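You operate a simulated robot arm through the tools that you are given. There is no shell and no other tool. Be economical: measure what you need, move in short steps, check, and stop when the job is done.

You are at the controls of a simulated robot arm. One attempt, no reset.

Task
Put the black plant pot on the table board top. Shut the sink drawer. Close the sink cupboard door. Stack the pack that says "plugs" from the blue mat top on top of the pack marked "hooks". Take the jar marked "feeder" from the two-sided table top and leave it on the fold table top. Open the small cabinet door, take the brown pot saucer and put it on the small cabinet shelf and shut the door again. Push the cupboard door two shut. Fetch the wooden planter and set it on the lamp table top. Any order will do. Set down upright: jar.

The check looks at the end state, three seconds after you hand in, the way a careful person would. Anything else that was tipped, shoved, dropped, spilled or broken makes it a failure. Flat cloth is picked up by pressing the open fingertips on it (5 to 10 N) and closing them slowly along it; thin cloth reads only 2 to 8 mm in the jaws.

Robot
A 7-joint arm with a two-finger parallel gripper on a trunk, on a base that drives. Base frame: it is fixed to the floor where the robot stands at the start and does not move with it; the origin is under the middle of the robot, x ahead of it, y to its left, z up. Readings come in mm, rad, newtons and seconds.
Its first joint turns from -2.897 to 2.897 rad. Places, roughly: black plant pot (9x9x8 cm) [2000, 0, 900]; brown pot saucer (16x15x4 cm) [500, -3400, 800]; cupboard door two [200, -4500, 1000]; feeder jar, nut jar [0, -3000, 750]; fold table top [-1000, -4800, 800]; green card pack, orange card pack, white card pack [0, -2500, 750]; lamp table top [400, -1900, 800]; sink cupboard door [1400, -100, 400]; sink drawer [2000, -100, 800]; small cabinet door [-1000, 1300, 1100]; small cabinet shelf [-1200, 1300, 1000]; table board top (27x25 cm) [-1380, -540, 900]; wooden planter [-1750, -1750, 1000]. Payload 3.43 kg.
The TCP is the grasp point between the finger pads, 30 mm short of the fingertips. In the tool frame z runs along the fingers and y along their closing line. Largest opening 94 mm; finger width 28, thickness 10; the body of the gripper, 50 by 96 mm, starts 55 mm behind the TCP.
Orientation is told as [roll, pitch, yaw] about the base's x, y, z axes, in that order, counted from this pose: with the fingers straight down and closing along the base's y, the tool's x points along the base's -x, its y along +y and its z along -z.

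Tools
- The arm moves only by the tool step_arm. Its argument "rows" is a list of rows, each a list of 7 numbers: the shift along the tool's x, y, z in cm, then the turn, a rotation vector about the tool's x, y, z in rad, then the closure, from 0 (fully open) to 1 (shut). In form: [[x, y, z, rx, ry, rz, jaw], ...]. A call has 1 to 20 rows; each row shifts and turns the commanded pose from where the row before left it, along the tool's axes as they then stand. A row lasts 0.2 s, in which the tool goes at most 50 mm and 0.15 rad; a call with a longer step from one row to the next is refused whole, and so is a gripper value outside its range. Where a pose cannot be reached the arm comes as near as it can. A force on the tool above 40 N (or 10 N above the force at the start of the call, whichever is more), or a blocked arm, ends the call early, and 0.2 s more pass. Each finger travels about 45 mm/s and halts on what it meets, pressing with about 23 N; the grip force reading is that of the motor and also rises with nothing between the fingers. The clock runs only during rows and for 0.2 s after the last one: add rows that do not move to give the fingers time. The reply holds the time, the measured pose of the TCP, the force on the tool along the base axes, the opening and the grip force, in the units named above and with some noise, with the torque about the TCP (base axes, N m) and any sound that the robot's microphone picked up.
- Cameras (640 x 400 px; columns grow to the right, rows downward): "scene" is now at [506.4, 181.9, 1187.2]; the picture's right is [-0.37, -0.93, 0.00], its down [0.00, -0.00, -1.00] and it looks along [0.93, -0.37, 0.00] (base axes); focal length 262 px, centre (320, 200). "wrist" rides on the gripper at [76, 14, -102] in the tool frame; the picture's right is [-0.18, 0.98, 0.00], its down [-0.75, -0.14, -0.64] and it looks along [-0.63, -0.12, 0.77] (tool axes); focal length 243 px, centre (320, 200). There is no depth. A picture from a camera that has moved, and an enlarged one, comes with that camera's place and axes in the base frame and with its lens.
- capture(camera): a new picture of that camera. No time passes.
- move_column(by): slides the trunk up (or, below 0, down) by that many mm; the arm and the scene camera ride with it, the base frame stays. It gives what a move gives, with no picture.
- steer(legs): drives the robot by 1 to 6 legs, each [ahead, left, turn to the left] in mm, mm and rad, along the robot's own axes; the way and the turn of a leg run together, so that a leg with both is an arc; at most 1500 mm and 3.142 rad a leg. The arm and the cameras ride along, it lands a little off, and it stops where it bumps. It gives what a move gives.
- head_to(pan, tilt): turns the head with the scene camera to pan (to the left, within 1.798 rad either way) and tilt (down, from -0.506 to 1.204), counted from straight ahead of the robot. It gives what a move gives.
- enlarge(camera, box): a new picture of the part [left, top, right, bottom] of that camera's present view, enlarged. No time passes.
- job_done(): hands the job in; it is judged then, once.

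Go step by step. Nothing tells you exact positions but the pictures and the camera data: compare them with the known pose of the tool, close in by small moves and look again before you grip or let go. The budget is 217 turns and 198 pictures, counting those below and the enlarged ones. Unless the task says otherwise, let go and move clear before handing in, and close with one line.

The tools are called by a JSON object that holds its "fn" and its "kwargs". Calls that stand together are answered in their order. step_arm: Moves the arm, as the interface text tells. Its arguments: {"type":"object","properties":{"rows":{"type":"array"}},"required":["rows"]} The other tools are called the same way: move_column (by) slides the trunk up or down; steer (legs) drives the base; head_to (pan, tilt) turns the head that bears the scene camera; capture (camera) takes a picture; enlarge (camera, box) takes an enlarged picture of a part of a camera's view; job_done () hands the job in.

At the start:

```text
t: 0.0
position: [693.5, 61.8, 1128.3]
orientation: [0.0, -0.001, 0.001]
wrist_force: [-0.1, -0.2, -0.1]
moment: [-0.01, 0.0, 0.0]
opening: 93.8
grip_force: 0.1
trunk travel left (down, up): [-225.0, 265.0]
robot x, y, heading: [-1.7, -1.6, 0.0]
head pan, tilt: [-0.377, -0.005]
```

scene: 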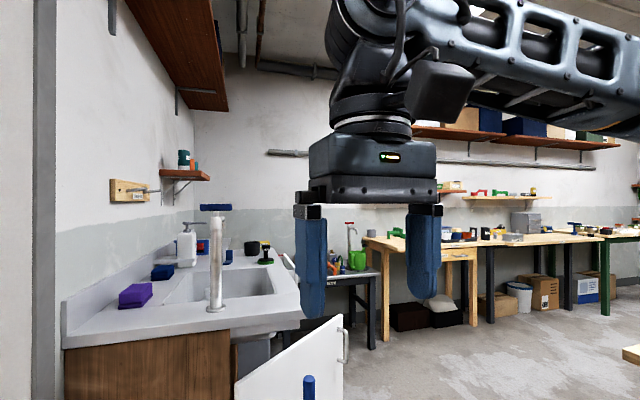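
wrist: 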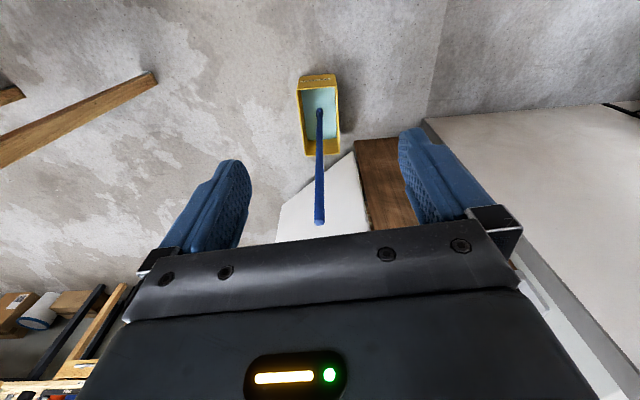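

I see the sink ahead with its cupboard door standing open and a mop in a yellow bucket near it. I'll look around first, beginning with the sink.

{"fn": "enlarge", "kwargs": {"camera": "scene", "box": [60, 190, 380, 400]}}

{"fn": "head_to", "kwargs": {"pan": 0.0, "tilt": 0.6}}

{"fn": "capture", "kwargs": {"camera": "scene"}}

```text
1.90 times, centred on (220, 295) of scene
camera zoom: at [506.4, 181.9, 1187.2], right [-0.37, -0.93, 0.0], down [0.0, 0.0, -1.0], along [0.93, -0.37, 0.0], focal length 500 px, centre (510, 19)
```

zoom: 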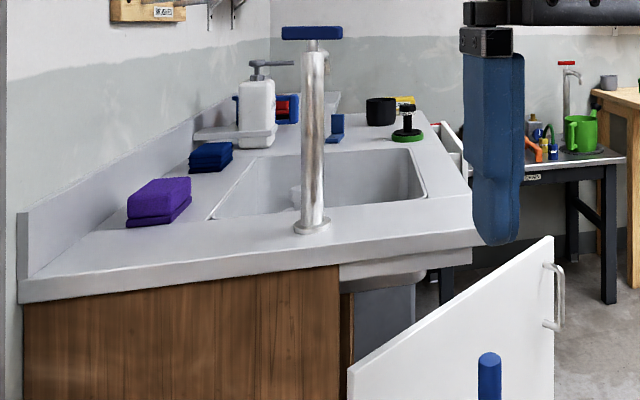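

```text
t: 1.0
position: [692.0, 62.0, 1128.0]
orientation: [0.0, 0.0, 0.0]
wrist_force: [0.3, -0.3, -0.2]
moment: [-0.02, 0.02, -0.01]
opening: 93.8
grip_force: 0.1
trunk travel left (down, up): [-225.0, 265.0]
robot x, y, heading: [-2.2, 1.3, 0.003]
head pan, tilt: [0.0, 0.6]
```

```text
194 pictures are left
camera scene: at [511.2, 214.9, 1131.6], right [0.0, -1.0, 0.0], down [-0.56, 0.0, -0.83], along [0.83, 0.0, -0.56], focal length 262 px, centre (320, 200)
```

scene: 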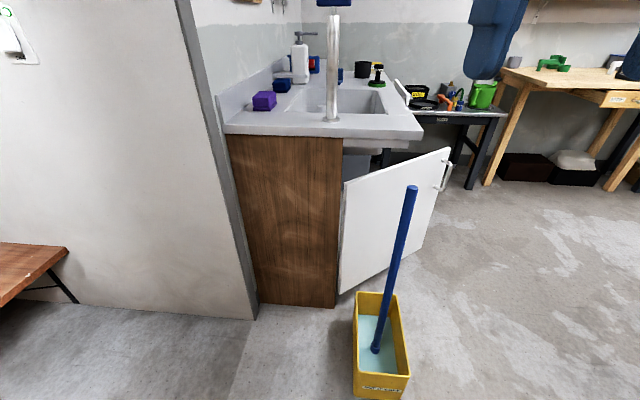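

The sink's front faces −y, with the door hinged near x≈1280 and swung out to about (1605,−370), and the bucket stands in front of it. I'll look round the rest of the room now.

{"fn": "head_to", "kwargs": {"pan": -1.0, "tilt": 0.3}}

{"fn": "capture", "kwargs": {"camera": "scene"}}

{"fn": "head_to", "kwargs": {"pan": -1.79, "tilt": 0.3}}

{"fn": "capture", "kwargs": {"camera": "scene"}}

{"fn": "head_to", "kwargs": {"pan": 1.79, "tilt": 0.3}}

{"fn": "capture", "kwargs": {"camera": "scene"}}

```text
t: 2.3
position: [692.4, 62.6, 1127.2]
orientation: [0.0, 0.0, 0.0]
wrist_force: [-0.5, -0.6, 0.0]
moment: [-0.01, -0.01, 0.0]
opening: 94.0
grip_force: 0.1
trunk travel left (down, up): [-225.0, 265.0]
robot x, y, heading: [-3.1, -4.8, -0.004]
head pan, tilt: [-1.0, 0.3]
```

```text
193 pictures are left
camera scene: at [473.3, 136.5, 1159.0], right [-0.84, -0.54, 0.0], down [-0.16, 0.25, -0.96], along [0.52, -0.8, -0.3], focal length 262 px, centre (320, 200)
```

scene: 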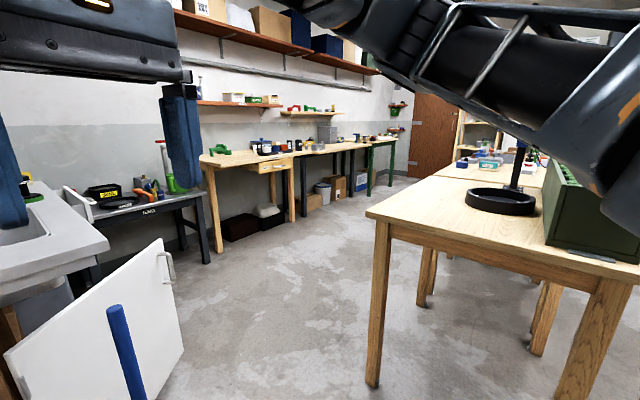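

```text
t: 3.4
position: [692.8, 62.9, 1128.5]
orientation: [0.0, 0.001, 0.0]
wrist_force: [0.1, -0.5, -1.0]
moment: [0.02, -0.01, 0.03]
opening: 94.0
grip_force: 0.1
trunk travel left (down, up): [-225.0, 265.0]
robot x, y, heading: [-1.0, 2.0, -0.0]
head pan, tilt: [-1.791, 0.3]
```

```text
192 pictures are left
camera scene: at [402.5, 123.9, 1159.0], right [-0.98, 0.22, 0.0], down [0.06, 0.29, -0.96], along [-0.21, -0.93, -0.3], focal length 262 px, centre (320, 200)
```

scene: 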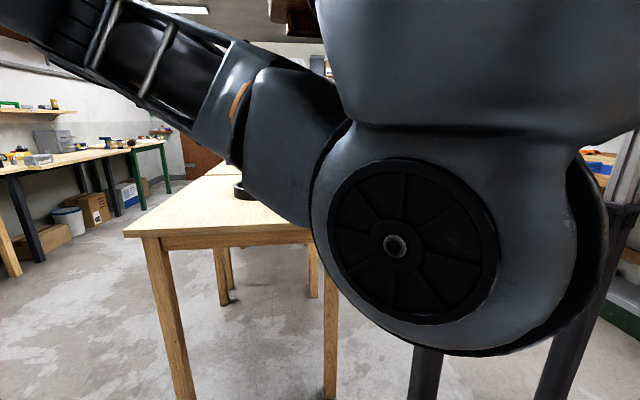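

```text
t: 6.4
position: [692.3, 60.8, 1128.5]
orientation: [0.0, -0.001, -0.001]
wrist_force: [-0.3, 0.6, 0.9]
moment: [0.0, -0.02, 0.02]
opening: 93.8
grip_force: 0.0
trunk travel left (down, up): [-225.0, 265.0]
robot x, y, heading: [3.2, -0.9, -0.0]
head pan, tilt: [1.791, 0.3]
```

```text
191 pictures are left
camera scene: at [402.5, 306.1, 1159.0], right [0.98, 0.22, 0.0], down [0.06, -0.29, -0.96], along [-0.21, 0.93, -0.3], focal length 262 px, centre (320, 200)
```

scene: 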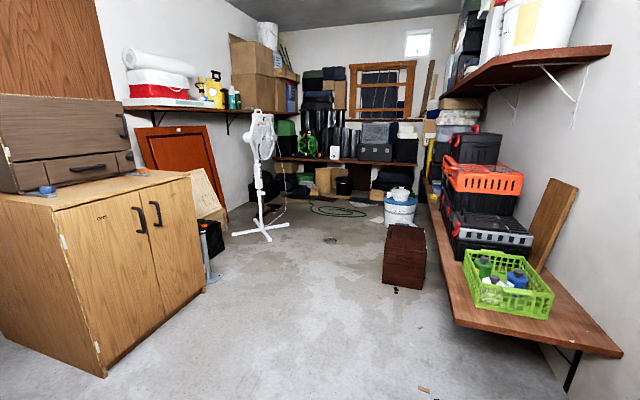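

The room layout is clear: the small cabinet sits behind on a wooden cupboard and the tables lie to the south. I'll drive round the bucket to stand in front of the sink.

{"fn": "steer", "kwargs": {"legs": [[600, -430, 0], [850, -100, 0], [0, -400, 0], [0, 0, 1.2]]}}

{"fn": "head_to", "kwargs": {"pan": 0.0, "tilt": 0.5}}

{"fn": "capture", "kwargs": {"camera": "scene"}}

```text
t: 9.6
position: [1186.7, -301.3, 1128.3]
orientation: [0.0, 0.0, -0.012]
wrist_force: [-0.4, -0.5, 0.3]
moment: [-0.04, 0.04, -0.01]
opening: 93.9
grip_force: 0.0
trunk travel left (down, up): [-225.0, 265.0]
robot x, y, heading: [494.5, -354.1, -0.012]
head pan, tilt: [1.791, 0.3]
stopped in leg 1: the robot was blocked; the commanded pose is now the measured one
```

```text
t: 11.4
position: [1186.3, -301.6, 1127.9]
orientation: [0.0, 0.0, -0.012]
wrist_force: [0.0, 0.0, -0.4]
moment: [-0.02, -0.05, 0.0]
opening: 94.0
grip_force: 0.1
trunk travel left (down, up): [-225.0, 265.0]
robot x, y, heading: [491.6, -355.4, -0.013]
head pan, tilt: [0.0, 0.499]
```

```text
190 pictures are left
camera scene: at [1009.1, -146.4, 1140.6], right [-0.01, -1.0, 0.0], down [-0.48, 0.01, -0.88], along [0.88, -0.01, -0.48], focal length 262 px, centre (320, 200)
```

scene: 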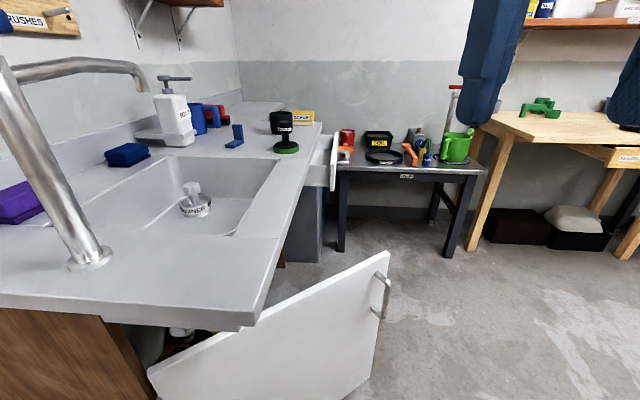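

The base was blocked partway. I'll look down to see what it touches.

{"fn": "head_to", "kwargs": {"pan": 0.0, "tilt": 1.2}}

{"fn": "capture", "kwargs": {"camera": "scene"}}

{"fn": "head_to", "kwargs": {"pan": -1.2, "tilt": 0.9}}

{"fn": "capture", "kwargs": {"camera": "scene"}}

```text
t: 12.5
position: [1186.4, -301.6, 1128.7]
orientation: [0.0, 0.002, -0.012]
wrist_force: [-0.9, 0.2, 0.6]
moment: [-0.02, -0.02, 0.01]
opening: 94.0
grip_force: 0.0
trunk travel left (down, up): [-225.0, 265.0]
robot x, y, heading: [492.3, -360.0, -0.011]
head pan, tilt: [0.0, 1.201]
```

```text
189 pictures are left
camera scene: at [974.1, -146.1, 1087.0], right [-0.01, -1.0, 0.0], down [-0.93, 0.01, -0.36], along [0.36, 0.0, -0.93], focal length 262 px, centre (320, 200)
```

scene: 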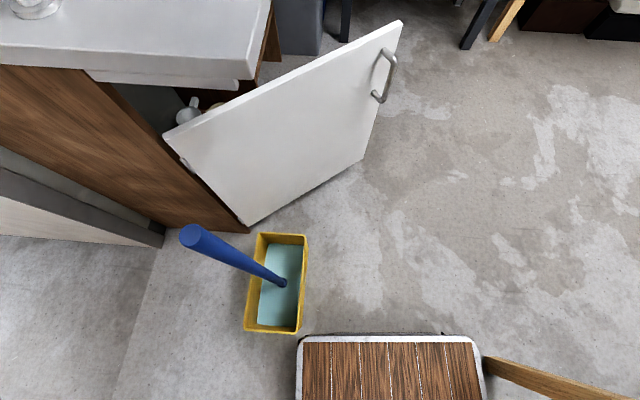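

```text
t: 13.9
position: [1185.6, -301.8, 1128.2]
orientation: [0.0, 0.0, -0.012]
wrist_force: [0.0, -0.2, -0.3]
moment: [0.0, 0.01, -0.02]
opening: 94.2
grip_force: 0.1
trunk travel left (down, up): [-225.0, 265.0]
robot x, y, heading: [496.1, -359.5, -0.016]
head pan, tilt: [-1.201, 0.901]
```

```text
188 pictures are left
camera scene: at [944.7, -216.1, 1106.7], right [-0.94, -0.35, 0.0], down [-0.28, 0.73, -0.62], along [0.22, -0.58, -0.78], focal length 262 px, centre (320, 200)
```

scene: 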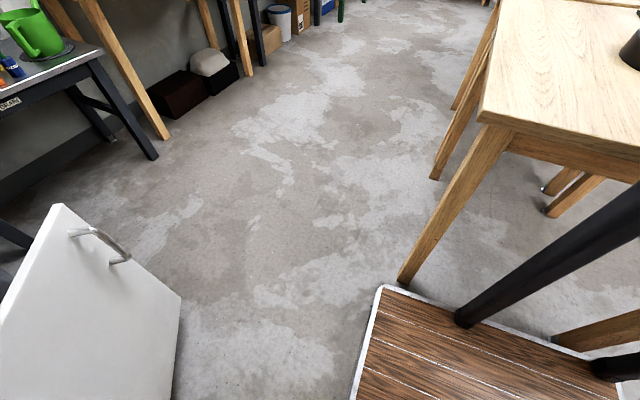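

The base is large (about 770×550) and its front-left corner is near the bucket. I'll back off slightly and measure the gap between the bucket and the table leg.

{"fn": "steer", "kwargs": {"legs": [[-120, 0, 0.012]]}}

{"fn": "head_to", "kwargs": {"pan": 0.0, "tilt": 1.2}}

{"fn": "capture", "kwargs": {"camera": "scene"}}

{"fn": "head_to", "kwargs": {"pan": -0.8, "tilt": 1.1}}

{"fn": "capture", "kwargs": {"camera": "scene"}}

```text
t: 15.1
position: [1063.8, -292.7, 1129.9]
orientation: [-0.003, 0.001, 0.0]
wrist_force: [0.1, 0.3, 0.0]
moment: [0.0, -0.05, 0.01]
opening: 94.1
grip_force: 0.1
trunk travel left (down, up): [-225.0, 265.0]
robot x, y, heading: [372.6, -351.7, -0.002]
head pan, tilt: [-1.201, 0.901]
```

```text
t: 16.5
position: [1065.1, -292.7, 1128.5]
orientation: [-0.001, 0.0, 0.001]
wrist_force: [0.3, -0.1, -0.1]
moment: [0.05, -0.03, -0.02]
opening: 93.9
grip_force: 0.1
trunk travel left (down, up): [-225.0, 265.0]
robot x, y, heading: [368.9, -352.5, -0.001]
head pan, tilt: [0.0, 1.201]
```

```text
187 pictures are left
camera scene: at [850.8, -139.6, 1086.9], right [0.0, -1.0, 0.0], down [-0.93, 0.0, -0.36], along [0.36, 0.0, -0.93], focal length 262 px, centre (320, 200)
```

scene: 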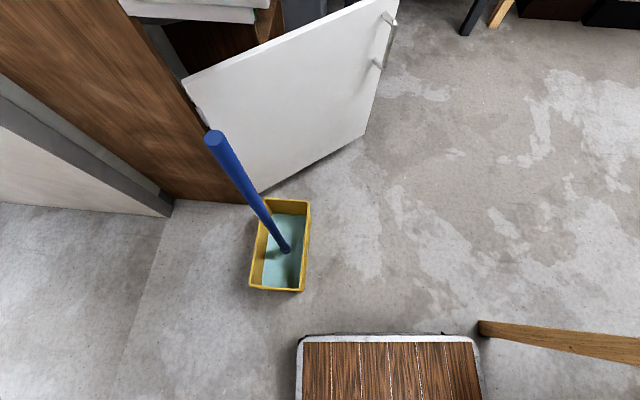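

```text
t: 17.6
position: [1063.9, -293.3, 1127.8]
orientation: [0.002, -0.001, 0.002]
wrist_force: [0.1, 0.4, 0.6]
moment: [0.01, -0.05, -0.02]
opening: 94.0
grip_force: 0.1
trunk travel left (down, up): [-225.0, 265.0]
robot x, y, heading: [372.1, -356.7, 0.002]
head pan, tilt: [-0.799, 1.1]
```

```text
186 pictures are left
camera scene: at [839.0, -184.8, 1092.9], right [-0.72, -0.7, 0.0], down [-0.62, 0.64, -0.45], along [0.32, -0.32, -0.89], focal length 262 px, centre (320, 200)
```

scene: 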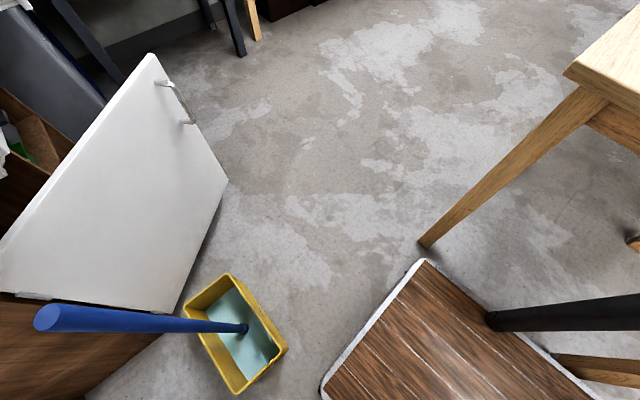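

The gap between the bucket (right edge y≈−80 to −105) and the table corner (815,−740) can be passed diagonally. I'll line up at heading −0.38 first.

{"fn": "steer", "kwargs": {"legs": [[48, 117, 0], [0, 0, -0.38]]}}

{"fn": "head_to", "kwargs": {"pan": 0.0, "tilt": 1.1}}

{"fn": "capture", "kwargs": {"camera": "scene"}}

```text
t: 20.1
position: [1086.5, -438.0, 1128.9]
orientation: [-0.001, -0.001, -0.382]
wrist_force: [0.0, 0.8, 0.0]
moment: [0.0, 0.03, -0.02]
opening: 94.3
grip_force: 0.0
trunk travel left (down, up): [-225.0, 265.0]
robot x, y, heading: [420.8, -239.9, -0.38]
head pan, tilt: [-0.799, 1.1]
```

```text
t: 21.2
position: [1086.9, -438.2, 1128.2]
orientation: [0.001, 0.001, -0.383]
wrist_force: [0.6, 0.2, 0.7]
moment: [0.0, 0.03, 0.02]
opening: 94.0
grip_force: 0.1
trunk travel left (down, up): [-225.0, 265.0]
robot x, y, heading: [419.2, -242.0, -0.379]
head pan, tilt: [0.0, 1.1]
```

```text
185 pictures are left
camera scene: at [951.3, -219.0, 1092.9], right [-0.37, -0.93, 0.0], down [-0.83, 0.33, -0.45], along [0.42, -0.17, -0.89], focal length 262 px, centre (320, 200)
```

scene: 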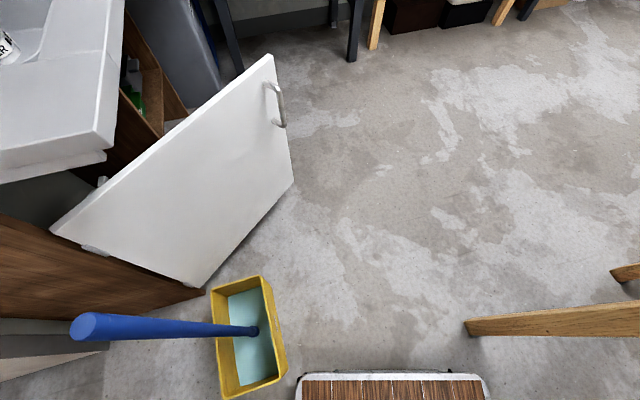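

The clearances are about 33 mm at the bucket and 53 mm at the table leg, so I'll drive straight ahead with a small shift to the right.

{"fn": "steer", "kwargs": {"legs": [[0, -10, 0], [600, 0, 0], [600, 0, 0]]}}

{"fn": "capture", "kwargs": {"camera": "scene"}}

```text
t: 24.4
position: [1527.6, -654.4, 1128.8]
orientation: [0.001, 0.0, -0.43]
wrist_force: [-0.7, -0.2, -0.2]
moment: [-0.01, -0.02, 0.0]
opening: 93.9
grip_force: 0.0
trunk travel left (down, up): [-225.0, 265.0]
robot x, y, heading: [874.6, -422.6, -0.437]
head pan, tilt: [0.0, 1.1]
stopped in leg 2: the robot was blocked; the commanded pose is now the measured one
```

```text
184 pictures are left
camera scene: at [1404.8, -428.4, 1092.9], right [-0.42, -0.91, 0.0], down [-0.81, 0.37, -0.45], along [0.41, -0.19, -0.89], focal length 262 px, centre (320, 200)
```

scene: 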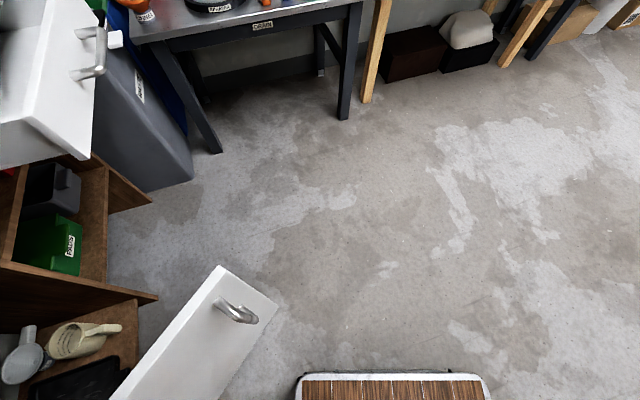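

I was blocked again and turned slightly, probably by the table corner on my right. I'll look to the right.

{"fn": "head_to", "kwargs": {"pan": -1.79, "tilt": 0.9}}

{"fn": "capture", "kwargs": {"camera": "scene"}}

{"fn": "head_to", "kwargs": {"pan": 1.6, "tilt": 1.1}}

{"fn": "capture", "kwargs": {"camera": "scene"}}

```text
t: 26.2
position: [1528.6, -653.2, 1129.2]
orientation: [0.0, -0.001, -0.429]
wrist_force: [0.3, -0.2, -0.7]
moment: [-0.01, 0.01, -0.01]
opening: 93.7
grip_force: 0.2
trunk travel left (down, up): [-225.0, 265.0]
robot x, y, heading: [870.8, -420.4, -0.432]
head pan, tilt: [-1.791, 0.901]
```

```text
183 pictures are left
camera scene: at [1301.8, -462.3, 1106.7], right [-0.8, 0.6, 0.0], down [0.47, 0.62, -0.62], along [-0.38, -0.49, -0.78], focal length 262 px, centre (320, 200)
```

scene: 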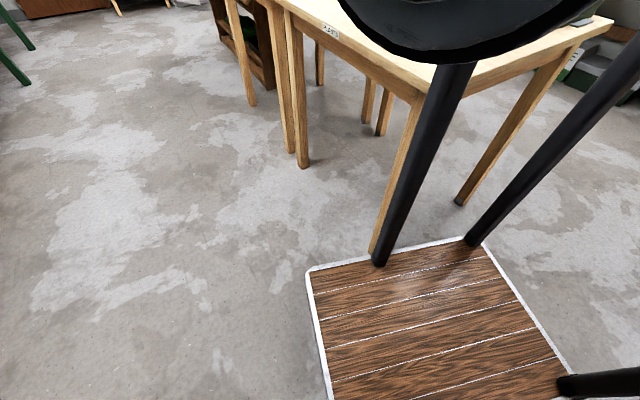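

```text
t: 29.1
position: [1529.0, -653.8, 1128.2]
orientation: [0.001, -0.001, -0.43]
wrist_force: [-0.2, 0.3, -0.5]
moment: [0.01, -0.02, 0.0]
opening: 94.0
grip_force: 0.0
trunk travel left (down, up): [-225.0, 265.0]
robot x, y, heading: [872.7, -423.0, -0.426]
head pan, tilt: [1.6, 1.1]
```

```text
182 pictures are left
camera scene: at [1372.0, -344.0, 1092.9], right [0.92, -0.39, 0.0], down [-0.35, -0.82, -0.45], along [0.18, 0.42, -0.89], focal length 262 px, centre (320, 200)
```

scene: 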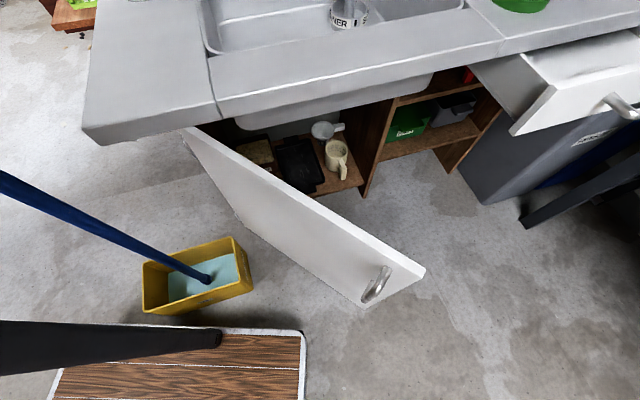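

The table leg touches my right side, while the bucket side has about 55 mm to spare. I'll shift left 28 mm and carry on in short legs.

{"fn": "steer", "kwargs": {"legs": [[0, 28, 0], [250, 0, 0]]}}

{"fn": "capture", "kwargs": {"camera": "scene"}}

```text
t: 30.0
position: [1540.3, -629.1, 1128.9]
orientation: [0.0, 0.0, -0.43]
wrist_force: [-0.6, -0.2, 0.2]
moment: [0.02, -0.01, 0.02]
opening: 94.1
grip_force: 0.1
trunk travel left (down, up): [-225.0, 265.0]
robot x, y, heading: [880.5, -396.8, -0.429]
head pan, tilt: [1.6, 1.1]
stopped in leg 1: the robot was blocked; the commanded pose is now the measured one
```

```text
181 pictures are left
camera scene: at [1383.1, -319.7, 1092.9], right [0.92, -0.39, 0.0], down [-0.35, -0.82, -0.45], along [0.18, 0.42, -0.89], focal length 262 px, centre (320, 200)
```

scene: 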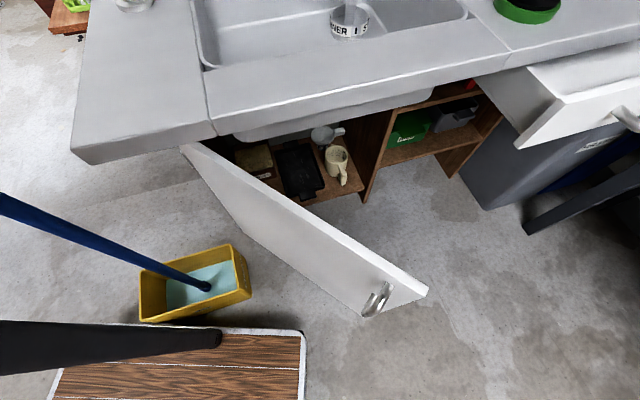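

Now the left side is touching, so the gap leaves only about 26 mm of play in total. I'll back off 12 mm to the right and advance carefully.

{"fn": "steer", "kwargs": {"legs": [[0, -12, 0], [130, 0, 0], [130, 0, 0]]}}

{"fn": "capture", "kwargs": {"camera": "scene"}}

```text
t: 32.6
position: [1770.5, -749.5, 1128.8]
orientation: [0.0, -0.002, -0.43]
wrist_force: [-0.4, 0.2, -0.1]
moment: [-0.01, 0.0, 0.01]
opening: 93.9
grip_force: 0.1
trunk travel left (down, up): [-225.0, 265.0]
robot x, y, heading: [1116.0, -515.0, -0.43]
head pan, tilt: [1.6, 1.1]
```

```text
180 pictures are left
camera scene: at [1614.8, -440.7, 1092.9], right [0.92, -0.39, 0.0], down [-0.35, -0.82, -0.45], along [0.18, 0.42, -0.89], focal length 262 px, centre (320, 200)
```

scene: 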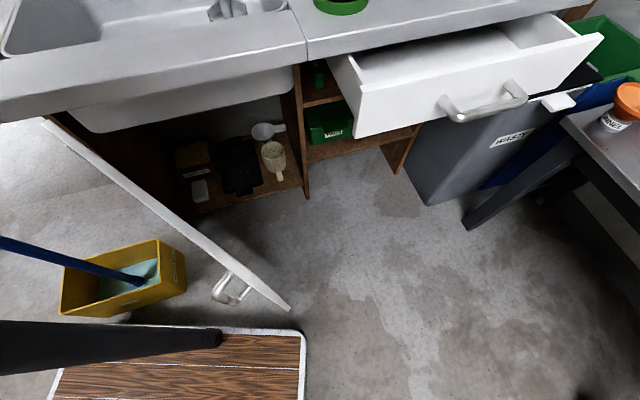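

The bucket corner is passed and there's still room to the door's end, so I'll continue straight out.

{"fn": "steer", "kwargs": {"legs": [[250, 0, 0], [250, 0, 0]]}}

{"fn": "head_to", "kwargs": {"pan": 1.4, "tilt": 0.7}}

{"fn": "capture", "kwargs": {"camera": "scene"}}

```text
t: 35.8
position: [2223.2, -955.7, 1128.5]
orientation: [0.0, 0.001, -0.431]
wrist_force: [0.0, -0.4, -0.6]
moment: [-0.04, -0.01, 0.01]
opening: 94.0
grip_force: 0.1
trunk travel left (down, up): [-225.0, 265.0]
robot x, y, heading: [1565.8, -725.7, -0.431]
head pan, tilt: [1.6, 1.1]
```

```text
t: 36.7
position: [2222.9, -955.9, 1128.3]
orientation: [0.0, -0.001, -0.428]
wrist_force: [0.3, -0.1, 0.1]
moment: [0.01, -0.01, -0.03]
opening: 94.1
grip_force: 0.2
trunk travel left (down, up): [-225.0, 265.0]
robot x, y, heading: [1568.3, -725.6, -0.427]
head pan, tilt: [1.4, 0.7]
```

```text
179 pictures are left
camera scene: at [2089.5, -635.4, 1122.8], right [0.82, -0.57, 0.0], down [-0.36, -0.53, -0.76], along [0.43, 0.63, -0.64], focal length 262 px, centre (320, 200)
```

scene: 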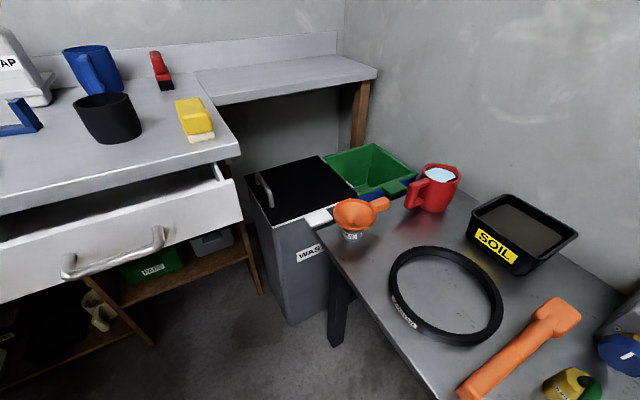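

Everything at the sink is turned about −0.12 rad: the drawer front is near (1960,−200) and the pot near (2010,20). I'll move to a clear spot, turn to face the sink at heading 1.2, and set up to push the door.

{"fn": "steer", "kwargs": {"legs": [[-14, -253, 0], [0, 0, 1.63], [18, 146, 0]]}}

{"fn": "head_to", "kwargs": {"pan": 0.0, "tilt": 0.7}}

{"fn": "capture", "kwargs": {"camera": "scene"}}

```text
t: 43.4
position: [1496.3, -205.2, 1128.7]
orientation: [0.0, -0.001, 1.226]
wrist_force: [0.4, -0.6, 0.3]
moment: [-0.02, 0.0, 0.01]
opening: 93.7
grip_force: 0.1
trunk travel left (down, up): [-225.0, 265.0]
robot x, y, heading: [1324.3, -877.8, 1.226]
head pan, tilt: [1.4, 0.7]
```

```text
t: 45.0
position: [1497.9, -206.6, 1128.8]
orientation: [0.001, 0.0, 1.224]
wrist_force: [0.6, -1.0, 0.2]
moment: [0.01, 0.01, -0.01]
opening: 94.0
grip_force: 0.1
trunk travel left (down, up): [-225.0, 265.0]
robot x, y, heading: [1320.6, -881.4, 1.225]
head pan, tilt: [0.0, 0.7]
```

```text
178 pictures are left
camera scene: at [1291.6, -329.4, 1122.9], right [0.94, -0.34, 0.0], down [-0.22, -0.61, -0.76], along [0.26, 0.72, -0.64], focal length 262 px, centre (320, 200)
```

scene: 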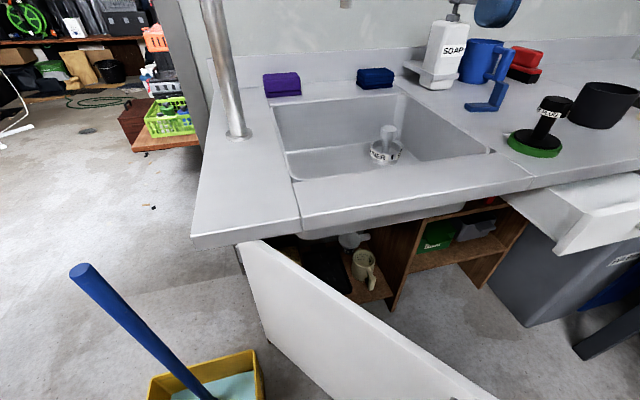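

The door and counter are in view and the gripper is above the counter's edge. I'll close the fingers and tip the tool to point forward, then check.

{"fn": "step_arm", "kwargs": {"rows": [[3, 0, 0, 0, -0.15, 0, 0.5], [3, 0, 0, 0, -0.15, 0, 1], [0, 0, 0, 0, -0.15, 0, 1], [0, 0, 0, 0, -0.15, 0, 1], [0, 0, 0, 0, -0.15, 0, 1], [0, 0, 0, 0, -0.15, 0, 1], [0, 0, 0, 0, -0.15, 0, 1], [0, 0, 0, 0, -0.15, 0, 1], [0, 0, 0, 0, -0.15, 0, 1], [0, 0, 0, 0, -0.15, 0, 1], [0, 0, 0, 0, -0.07, 0, 1]]}}

```text
t: 47.4
position: [1472.7, -126.2, 1218.6]
orientation: [1.317, -1.57, -0.091]
wrist_force: [0.4, 0.0, 0.4]
moment: [-0.02, -0.02, 0.03]
opening: 0.1
grip_force: 23.3
out of reach, approached as far as the arm can: row 4, 5, 6, 7, 8, 9, 10, 11
trunk travel left (down, up): [-225.0, 265.0]
robot x, y, heading: [1321.0, -877.6, 1.226]
head pan, tilt: [0.0, 0.7]
```

With the tool horizontal the arm's nearest reach is about 770 mm. I'll back the base off a bit, lower the trunk, then lower the tool in front of the door.

{"fn": "steer", "kwargs": {"legs": [[-170, -120, 0]]}}

{"fn": "move_column", "kwargs": {"by": -200}}

{"fn": "step_arm", "kwargs": {"rows": [[4, 0, 0, 0, 0, 0, 1], [4, 0, 0, 0, 0, 0, 1], [4, 0, 0, 0, 0, 0, 1], [4, 0, 0, 0, 0, 0, 1], [4, 0, 0, 0, 0, 0, 1]]}}

{"fn": "capture", "kwargs": {"camera": "scene"}}

```text
t: 49.0
position: [1529.6, -322.8, 1219.8]
orientation: [0.093, -1.568, 1.13]
wrist_force: [0.0, -0.5, -0.6]
moment: [-0.01, 0.0, -0.02]
opening: 0.0
grip_force: 23.2
trunk travel left (down, up): [-225.0, 265.0]
robot x, y, heading: [1380.8, -1077.4, 1.223]
head pan, tilt: [0.0, 0.7]
```

```text
t: 51.1
position: [1528.1, -324.1, 1018.8]
orientation: [0.095, -1.57, 1.131]
wrist_force: [1.2, 0.0, 0.2]
moment: [0.04, -0.01, 0.01]
opening: 0.2
grip_force: 23.0
trunk travel left (down, up): [-25.0, 465.0]
robot x, y, heading: [1380.9, -1075.5, 1.223]
head pan, tilt: [0.0, 0.7]
```

```text
t: 52.4
position: [1495.3, -311.9, 822.5]
orientation: [0.47, -1.518, 0.741]
wrist_force: [0.3, -0.2, 0.2]
moment: [0.01, 0.03, 0.0]
opening: 0.3
grip_force: 23.4
out of reach, approached as far as the arm can: row 1, 2, 3, 4, 5
trunk travel left (down, up): [-25.0, 465.0]
robot x, y, heading: [1377.5, -1079.3, 1.226]
head pan, tilt: [0.0, 0.7]
```

```text
177 pictures are left
camera scene: at [1348.6, -528.0, 923.1], right [0.94, -0.34, 0.0], down [-0.22, -0.61, -0.76], along [0.26, 0.72, -0.64], focal length 262 px, centre (320, 200)
```

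scene: 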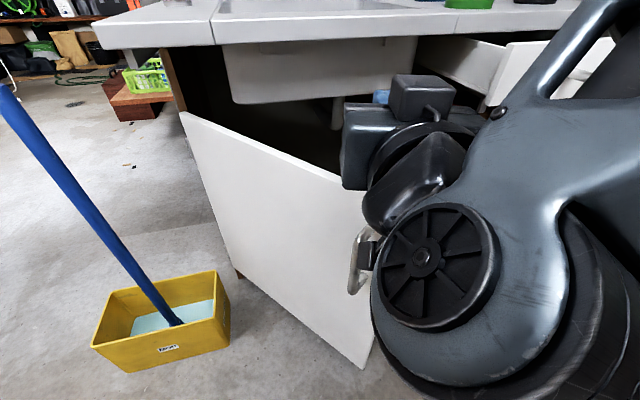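

The arm folds its elbow low when it works close in. I'll back the base 130 mm more and extend the arm so that it straightens before I go lower.

{"fn": "steer", "kwargs": {"legs": [[-150, 0, 0]]}}

{"fn": "step_arm", "kwargs": {"rows": [[0, 0, 4, 0, 0, 0, 1], [0, 0, 4, 0, 0, 0, 1], [0, 0, 4, 0, 0, 0, 1], [0, 0, 4, 0, 0, 0, 1], [0, 0, 4, 0, 0, 0, 1]]}}

{"fn": "capture", "kwargs": {"camera": "scene"}}

```text
t: 53.7
position: [1440.3, -455.3, 819.8]
orientation: [0.201, -1.519, 1.022]
wrist_force: [-0.4, -0.4, -0.5]
moment: [-0.01, 0.01, 0.0]
opening: 0.0
grip_force: 23.2
trunk travel left (down, up): [-25.0, 465.0]
robot x, y, heading: [1324.7, -1219.3, 1.222]
head pan, tilt: [0.0, 0.7]
```

```text
t: 55.1
position: [1481.0, -267.9, 778.5]
orientation: [0.212, -1.461, 0.997]
wrist_force: [-0.5, 0.6, 0.0]
moment: [-0.05, 0.02, -0.02]
opening: 0.2
grip_force: 22.5
out of reach, approached as far as the arm can: row 2, 3, 4
trunk travel left (down, up): [-25.0, 465.0]
robot x, y, heading: [1328.2, -1220.1, 1.227]
head pan, tilt: [0.0, 0.7]
stopped in row 5: the arm was blocked; the commanded pose is now the measured one
```

```text
176 pictures are left
camera scene: at [1296.1, -671.1, 922.9], right [0.94, -0.34, 0.0], down [-0.22, -0.61, -0.76], along [0.26, 0.72, -0.64], focal length 262 px, centre (320, 200)
```

scene: 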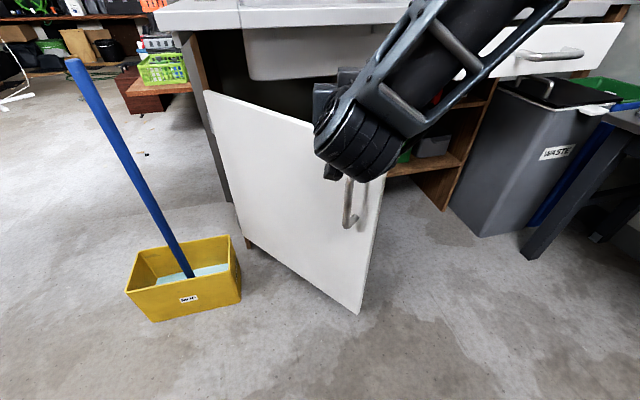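

The arm reports being blocked without any tool force. I'll look through the wrist camera and a zoom.

{"fn": "capture", "kwargs": {"camera": "wrist"}}

{"fn": "enlarge", "kwargs": {"camera": "scene", "box": [200, 60, 440, 210]}}

```text
175 pictures are left
camera wrist: at [1428.9, -366.6, 712.1], right [-0.91, 0.36, 0.21], down [-0.05, -0.58, 0.81], along [0.42, 0.73, 0.54], focal length 243 px, centre (320, 200)
```

wrist: 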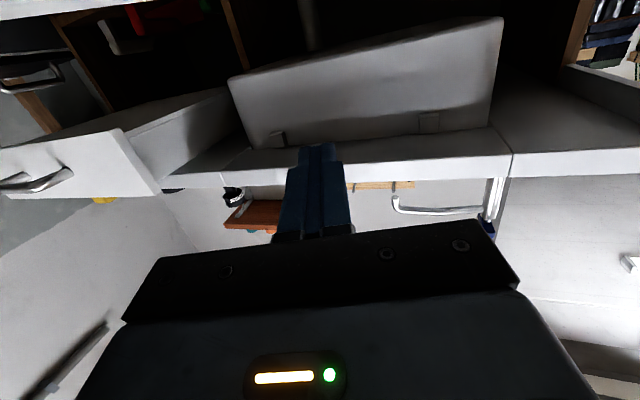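

```text
2.67 times, centred on (320, 135) of scene
camera zoom: at [1296.1, -671.1, 922.9], right [0.94, -0.34, 0.0], down [-0.22, -0.61, -0.76], along [0.26, 0.72, -0.64], focal length 700 px, centre (320, 373)
```

zoom: 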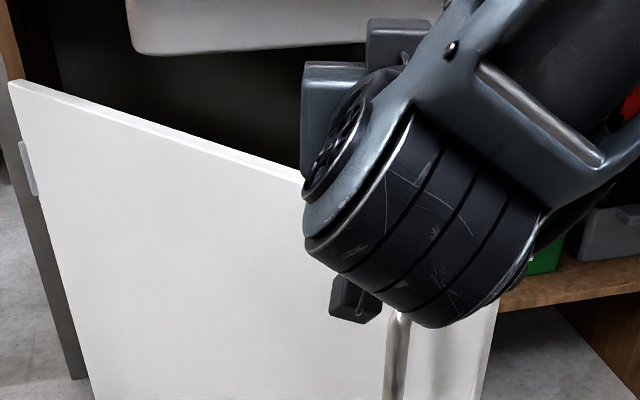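

Nothing seems to touch; it was likely a joint limit. I'll lower the tool by 14 cm, shifting 3 cm left to stay outside the door.

{"fn": "step_arm", "kwargs": {"rows": [[1, 3, 0, 0, 0, 0, 1], [4, 0, 0, 0, 0, 0, 1], [4, 0, 0, 0, 0, 0, 1], [4, 0, 0, 0, 0, 0, 1], [2, 0, 0, 0, 0, 0, 1]]}}

{"fn": "capture", "kwargs": {"camera": "scene"}}

{"fn": "capture", "kwargs": {"camera": "wrist"}}

```text
t: 56.3
position: [1409.5, -267.3, 659.7]
orientation: [0.198, -1.462, 1.001]
wrist_force: [0.2, 0.9, 0.8]
moment: [-0.01, 0.03, -0.03]
opening: 0.0
grip_force: 23.3
out of reach, approached as far as the arm can: row 3, 4, 5
trunk travel left (down, up): [-25.0, 465.0]
robot x, y, heading: [1328.9, -1221.2, 1.228]
head pan, tilt: [0.0, 0.7]
```

```text
173 pictures are left
camera scene: at [1296.3, -671.1, 923.0], right [0.94, -0.34, 0.0], down [-0.22, -0.61, -0.76], along [0.26, 0.72, -0.64], focal length 262 px, centre (320, 200)
```

scene: 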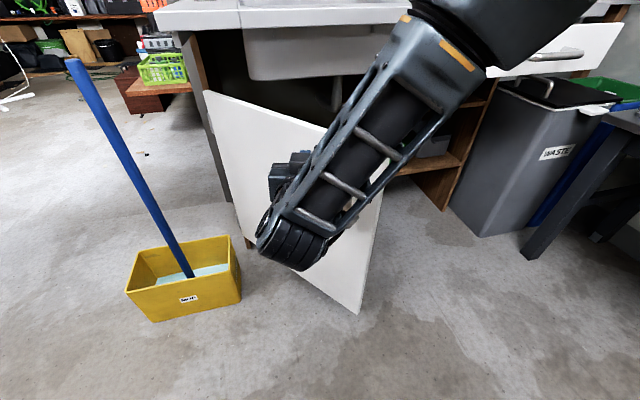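

```text
172 pictures are left
camera wrist: at [1356.5, -363.2, 594.3], right [-0.9, 0.37, 0.2], down [-0.06, -0.58, 0.81], along [0.42, 0.73, 0.54], focal length 243 px, centre (320, 200)
```

wrist: 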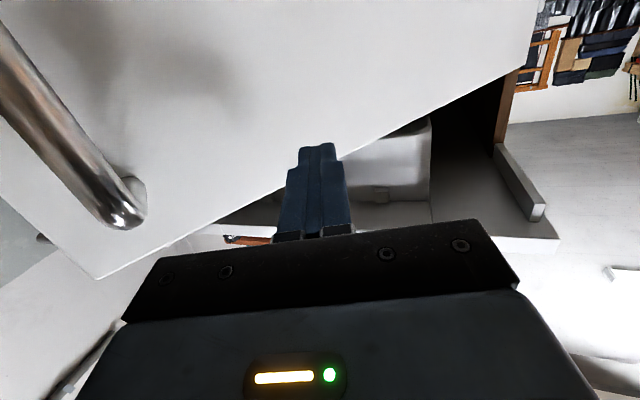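

The tool now points forward at the door's outer face, just under its top edge. I'll lower the trunk a last 25 mm and drive the base ahead and right so that the finger pushes the door.

{"fn": "move_column", "kwargs": {"by": -25}}

{"fn": "steer", "kwargs": {"legs": [[110, -34, 0], [110, -34, 0]]}}

{"fn": "capture", "kwargs": {"camera": "scene"}}

```text
t: 57.0
position: [1410.0, -266.9, 635.2]
orientation: [0.197, -1.46, 1.001]
wrist_force: [0.2, -0.1, -1.0]
moment: [0.02, 0.05, -0.02]
opening: 0.0
grip_force: 23.4
trunk travel left (down, up): [0.0, 490.0]
robot x, y, heading: [1326.0, -1219.6, 1.228]
head pan, tilt: [0.0, 0.7]
```

```text
t: 59.1
position: [1554.0, -78.5, 635.4]
orientation: [0.198, -1.458, 0.996]
wrist_force: [-0.1, -0.2, -0.4]
moment: [0.01, -0.01, 0.03]
opening: 0.0
grip_force: 23.3
trunk travel left (down, up): [0.0, 490.0]
robot x, y, heading: [1465.7, -1035.6, 1.219]
head pan, tilt: [0.0, 0.7]
```

```text
171 pictures are left
camera scene: at [1438.2, -482.9, 897.9], right [0.94, -0.34, 0.0], down [-0.22, -0.61, -0.76], along [0.26, 0.72, -0.64], focal length 262 px, centre (320, 200)
```

scene: 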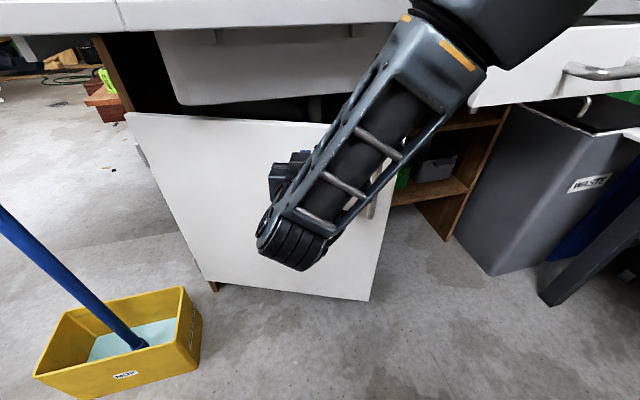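

The door swings well, but the elbow sits low and to the right and would meet the counter. I'll back away, pitch the tool about 35° downward so the forearm comes from behind and above, and look again.

{"fn": "steer", "kwargs": {"legs": [[-190, 0, 0]]}}

{"fn": "step_arm", "kwargs": {"rows": [[0, -3, 0, 0, 0.13, 0, 1], [0, -3, 0, 0, 0.13, 0, 1], [0, -3, 0, 0, 0.13, 0, 1], [0, -3, 0, 0, 0.13, 0, 1], [0, -3, 0, 0, 0.13, 0, 1], [0, -3, 0, 0, 0, 0, 1]]}}

{"fn": "capture", "kwargs": {"camera": "scene"}}

```text
t: 60.6
position: [1491.1, -259.6, 635.6]
orientation: [0.2, -1.461, 0.993]
wrist_force: [0.5, -0.4, -0.6]
moment: [-0.03, -0.01, 0.02]
opening: 0.0
grip_force: 23.0
trunk travel left (down, up): [0.0, 490.0]
robot x, y, heading: [1403.0, -1210.8, 1.22]
head pan, tilt: [0.0, 0.7]
```

```text
t: 62.0
position: [1657.9, -324.8, 632.1]
orientation: [0.033, -0.813, 1.169]
wrist_force: [0.6, 0.6, -0.2]
moment: [0.0, -0.01, 0.01]
opening: 0.3
grip_force: 23.0
trunk travel left (down, up): [0.0, 490.0]
robot x, y, heading: [1396.9, -1213.2, 1.22]
head pan, tilt: [0.0, 0.7]
```

```text
170 pictures are left
camera scene: at [1373.6, -662.7, 897.9], right [0.94, -0.34, 0.0], down [-0.22, -0.61, -0.76], along [0.26, 0.72, -0.64], focal length 262 px, centre (320, 200)
```

scene: 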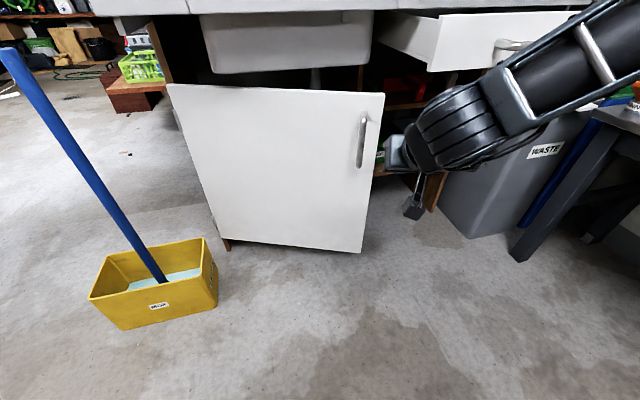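

The forearm now comes straight in from behind. I'll lower the tool 15 cm to clear the basin, then drive ahead to push the door near its handle side.

{"fn": "step_arm", "kwargs": {"rows": [[2.7, 0, 2.6, 0, 0, 0, 1], [2.7, 0, 2.6, 0, 0, 0, 1], [2.7, 0, 2.6, 0, 0, 0, 1], [2.7, 0, 2.6, 0, 0, 0, 1]]}}

{"fn": "steer", "kwargs": {"legs": [[130, 60, 0], [110, 15, 0]]}}

{"fn": "capture", "kwargs": {"camera": "scene"}}

```text
t: 63.0
position: [1656.0, -321.9, 481.6]
orientation: [0.03, -0.814, 1.169]
wrist_force: [-0.3, 0.2, 0.0]
moment: [0.0, -0.03, -0.01]
opening: 0.3
grip_force: 22.8
trunk travel left (down, up): [0.0, 490.0]
robot x, y, heading: [1399.3, -1210.9, 1.22]
head pan, tilt: [0.0, 0.7]
```

```text
t: 65.2
position: [1667.1, -67.4, 483.3]
orientation: [0.032, -0.813, 1.171]
wrist_force: [-0.6, 0.0, 0.2]
moment: [0.02, 0.01, -0.01]
opening: 0.0
grip_force: 22.6
trunk travel left (down, up): [0.0, 490.0]
robot x, y, heading: [1416.4, -959.0, 1.225]
head pan, tilt: [0.0, 0.7]
```

```text
169 pictures are left
camera scene: at [1385.0, -408.3, 897.9], right [0.94, -0.34, 0.0], down [-0.22, -0.61, -0.76], along [0.26, 0.72, -0.64], focal length 262 px, centre (320, 200)
```

scene: 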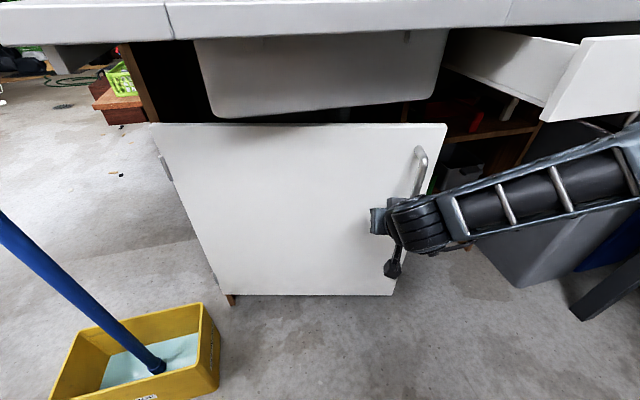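

The finger is about to touch the door beside the handle, so I'll keep pushing.

{"fn": "steer", "kwargs": {"legs": [[90, 5, 0]]}}

{"fn": "capture", "kwargs": {"camera": "scene"}}

```text
t: 66.3
position: [1694.8, 19.9, 482.5]
orientation: [0.032, -0.814, 1.168]
wrist_force: [-0.6, -0.4, -0.3]
moment: [0.01, -0.01, 0.0]
opening: 0.1
grip_force: 23.2
trunk travel left (down, up): [0.0, 490.0]
robot x, y, heading: [1437.0, -870.6, 1.22]
head pan, tilt: [0.0, 0.7]
```

```text
168 pictures are left
camera scene: at [1411.7, -321.7, 897.9], right [0.94, -0.34, 0.0], down [-0.22, -0.61, -0.76], along [0.26, 0.72, -0.64], focal length 262 px, centre (320, 200)
```

scene: 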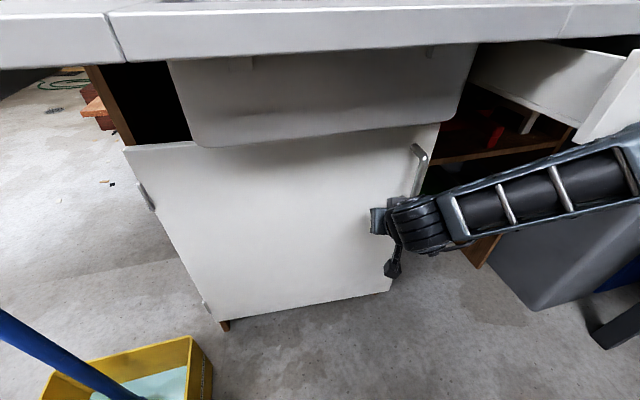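

The door is nearly shut. I'll finish the last centimetres with the arm, watching the force.

{"fn": "step_arm", "kwargs": {"rows": [[-1.03, 0, 1.09, 0, 0, 0, 1], [-1.03, 0, 1.09, 0, 0, 0, 1], [-1.03, 0, 1.09, 0, 0, 0, 1], [-1.03, 0, 1.09, 0, 0, 0, 1], [-0.7, 0, 0.73, 0, 0, 0, 1], [-0.7, 0, 0.73, 0, 0, 0, 1], [-0.7, 0, 0.73, 0, 0, 0, 1]]}}

{"fn": "capture", "kwargs": {"camera": "scene"}}

```text
t: 67.0
position: [1706.4, 48.7, 482.3]
orientation: [0.035, -0.809, 1.169]
wrist_force: [-2.4, -19.2, 16.7]
moment: [0.28, -0.02, 0.03]
opening: 0.1
grip_force: 22.5
trunk travel left (down, up): [0.0, 490.0]
robot x, y, heading: [1439.8, -867.6, 1.221]
head pan, tilt: [0.0, 0.7]
stopped in row 3: the force on the tool passed its limit at 64 N (the readings are from after the stop); the commanded pose is now the measured one
```

```text
167 pictures are left
camera scene: at [1411.7, -322.6, 898.6], right [0.94, -0.34, 0.0], down [-0.22, -0.6, -0.77], along [0.26, 0.72, -0.64], focal length 262 px, centre (320, 200)
```

scene: 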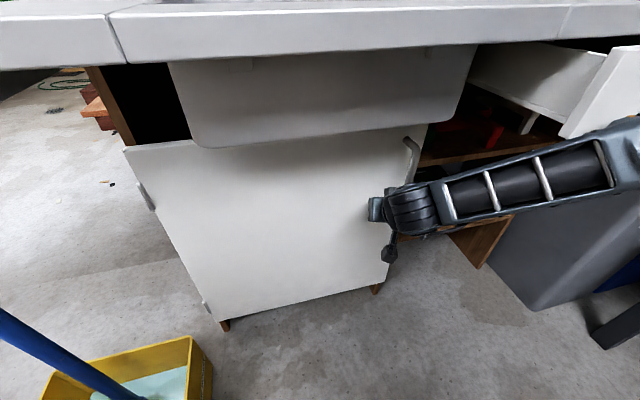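

The door is shut: it took a hard stop and its edge sits in the frame. Next is the drawer, so I'll back away and reach out long with a horizontal tool at the drawer's height.

{"fn": "steer", "kwargs": {"legs": [[-380, -60, 0]]}}

{"fn": "step_arm", "kwargs": {"rows": [[-3.7, 0, -1.29, 0, 0, 0, 1], [-3.7, 0, -1.29, 0, 0, 0, 1], [-3.7, 0, -1.29, 0, 0, 0, 1], [-3.7, 0, -1.29, 0, 0, 0, 1], [-3.7, 0, -1.29, 0, 0, 0, 1], [-3.7, 0, -1.29, 0, 0, 0, 1], [-3.7, 0, -1.29, 0, 0, 0, 1], [-3.7, 0, -1.29, 0, 0, 0, 1], [0, 0, 0, 0, -0.127, 0, 1], [0, 0, 0, 0, -0.127, 0, 1], [0, 0, 0, 0, -0.127, 0, 1], [0, 0, 0, 0, -0.127, 0, 1], [0, 0, 0, 0, -0.127, 0, 1], [0, 0, 0, 0, -0.127, 0, 1]]}}

{"fn": "capture", "kwargs": {"camera": "scene"}}

```text
t: 69.5
position: [1624.1, -323.2, 481.1]
orientation: [0.031, -0.805, 1.181]
wrist_force: [0.1, 0.3, 0.2]
moment: [0.02, 0.0, -0.01]
opening: 0.0
grip_force: 22.8
trunk travel left (down, up): [0.0, 490.0]
robot x, y, heading: [1366.4, -1250.4, 1.233]
head pan, tilt: [0.0, 0.7]
```

```text
t: 72.5
position: [1691.2, -208.2, 789.1]
orientation: [0.083, -1.308, 1.126]
wrist_force: [0.0, -0.1, -0.5]
moment: [0.01, 0.01, -0.04]
opening: 0.0
grip_force: 23.2
out of reach, approached as far as the arm can: row 12, 13, 14
trunk travel left (down, up): [0.0, 490.0]
robot x, y, heading: [1366.1, -1248.0, 1.232]
head pan, tilt: [0.0, 0.7]
```

```text
166 pictures are left
camera scene: at [1333.1, -699.4, 897.9], right [0.94, -0.33, 0.0], down [-0.21, -0.61, -0.76], along [0.25, 0.72, -0.64], focal length 262 px, centre (320, 200)
```

scene: 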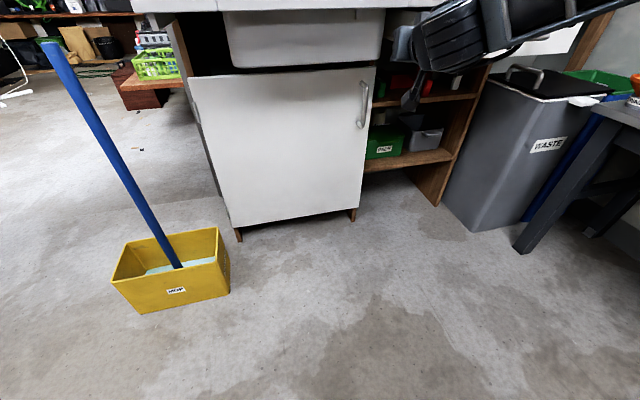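

The cupboard door is flush now. I'll lower the tool slightly and move over in front of the drawer, facing it squarely.

{"fn": "steer", "kwargs": {"legs": [[-200, -250, 0], [0, 0, 0.222], [100, -290, 0]]}}

{"fn": "step_arm", "kwargs": {"rows": [[1.5, 0, 2.2, 0, 0, 0, 1], [0, 0, 2.3, 0, 0, 0, 1]]}}

{"fn": "head_to", "kwargs": {"pan": -0.35, "tilt": 0.3}}

{"fn": "capture", "kwargs": {"camera": "scene"}}

{"fn": "capture", "kwargs": {"camera": "wrist"}}

```text
t: 76.9
position: [1878.7, -382.8, 788.4]
orientation: [0.085, -1.308, 1.334]
wrist_force: [-0.1, 0.0, 0.0]
moment: [0.0, -0.01, 0.01]
opening: 0.2
grip_force: 22.5
trunk travel left (down, up): [0.0, 490.0]
robot x, y, heading: [1777.7, -1469.5, 1.439]
head pan, tilt: [0.0, 0.7]
stopped in leg 3: the robot was blocked; the commanded pose is now the measured one
```

```text
t: 77.5
position: [1895.1, -346.2, 775.1]
orientation: [0.09, -1.303, 1.331]
wrist_force: [-1.4, 0.1, 1.1]
moment: [-0.08, 0.01, -0.13]
opening: 0.1
grip_force: 23.0
out of reach, approached as far as the arm can: row 2
trunk travel left (down, up): [0.0, 490.0]
robot x, y, heading: [1777.8, -1471.7, 1.437]
head pan, tilt: [0.0, 0.7]
```

```text
t: 78.4
position: [1896.7, -345.2, 773.0]
orientation: [0.083, -1.303, 1.333]
wrist_force: [-0.4, 0.0, -0.8]
moment: [0.01, 0.0, -0.02]
opening: 0.4
grip_force: 23.1
trunk travel left (down, up): [0.0, 490.0]
robot x, y, heading: [1779.6, -1467.6, 1.444]
head pan, tilt: [-0.351, 0.3]
```

```text
165 pictures are left
camera scene: at [1664.0, -939.8, 933.9], right [0.89, -0.46, 0.0], down [-0.14, -0.26, -0.95], along [0.44, 0.85, -0.3], focal length 262 px, centre (320, 200)
```

scene: 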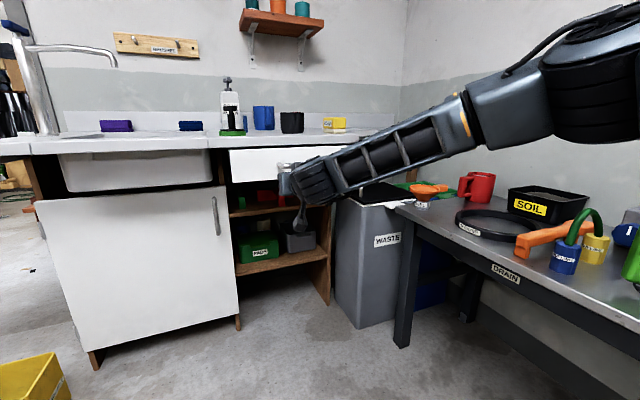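

```text
164 pictures are left
camera wrist: at [1864.7, -460.7, 726.5], right [-0.96, 0.2, 0.2], down [0.09, -0.44, 0.89], along [0.27, 0.88, 0.4], focal length 243 px, centre (320, 200)
```

wrist: 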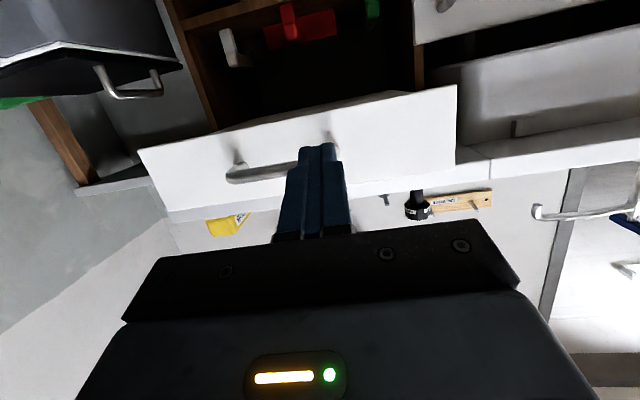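

The drawer is straight ahead with the finger just left of its handle, but the base was blocked on its right. I'll check the right side.

{"fn": "head_to", "kwargs": {"pan": -1.4, "tilt": 0.7}}

{"fn": "capture", "kwargs": {"camera": "scene"}}

```text
t: 79.7
position: [1897.8, -345.4, 773.3]
orientation: [0.084, -1.302, 1.336]
wrist_force: [0.0, -0.6, 0.7]
moment: [0.01, -0.02, 0.02]
opening: 0.0
grip_force: 22.9
trunk travel left (down, up): [0.0, 490.0]
robot x, y, heading: [1776.9, -1466.3, 1.44]
head pan, tilt: [-1.4, 0.7]
```

```text
163 pictures are left
camera scene: at [1705.9, -1019.0, 897.9], right [0.04, -1.0, 0.0], down [-0.64, -0.03, -0.77], along [0.76, 0.03, -0.64], focal length 262 px, centre (320, 200)
```

scene: 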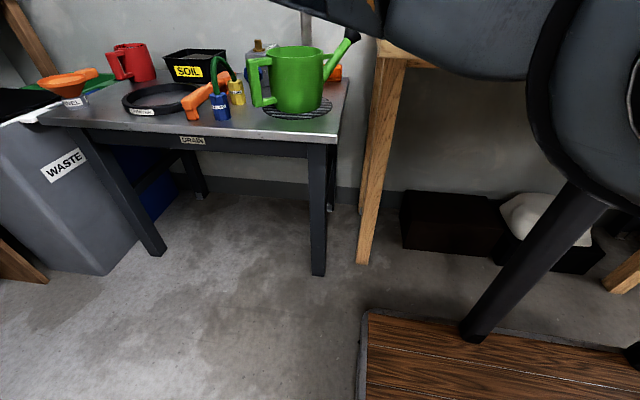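

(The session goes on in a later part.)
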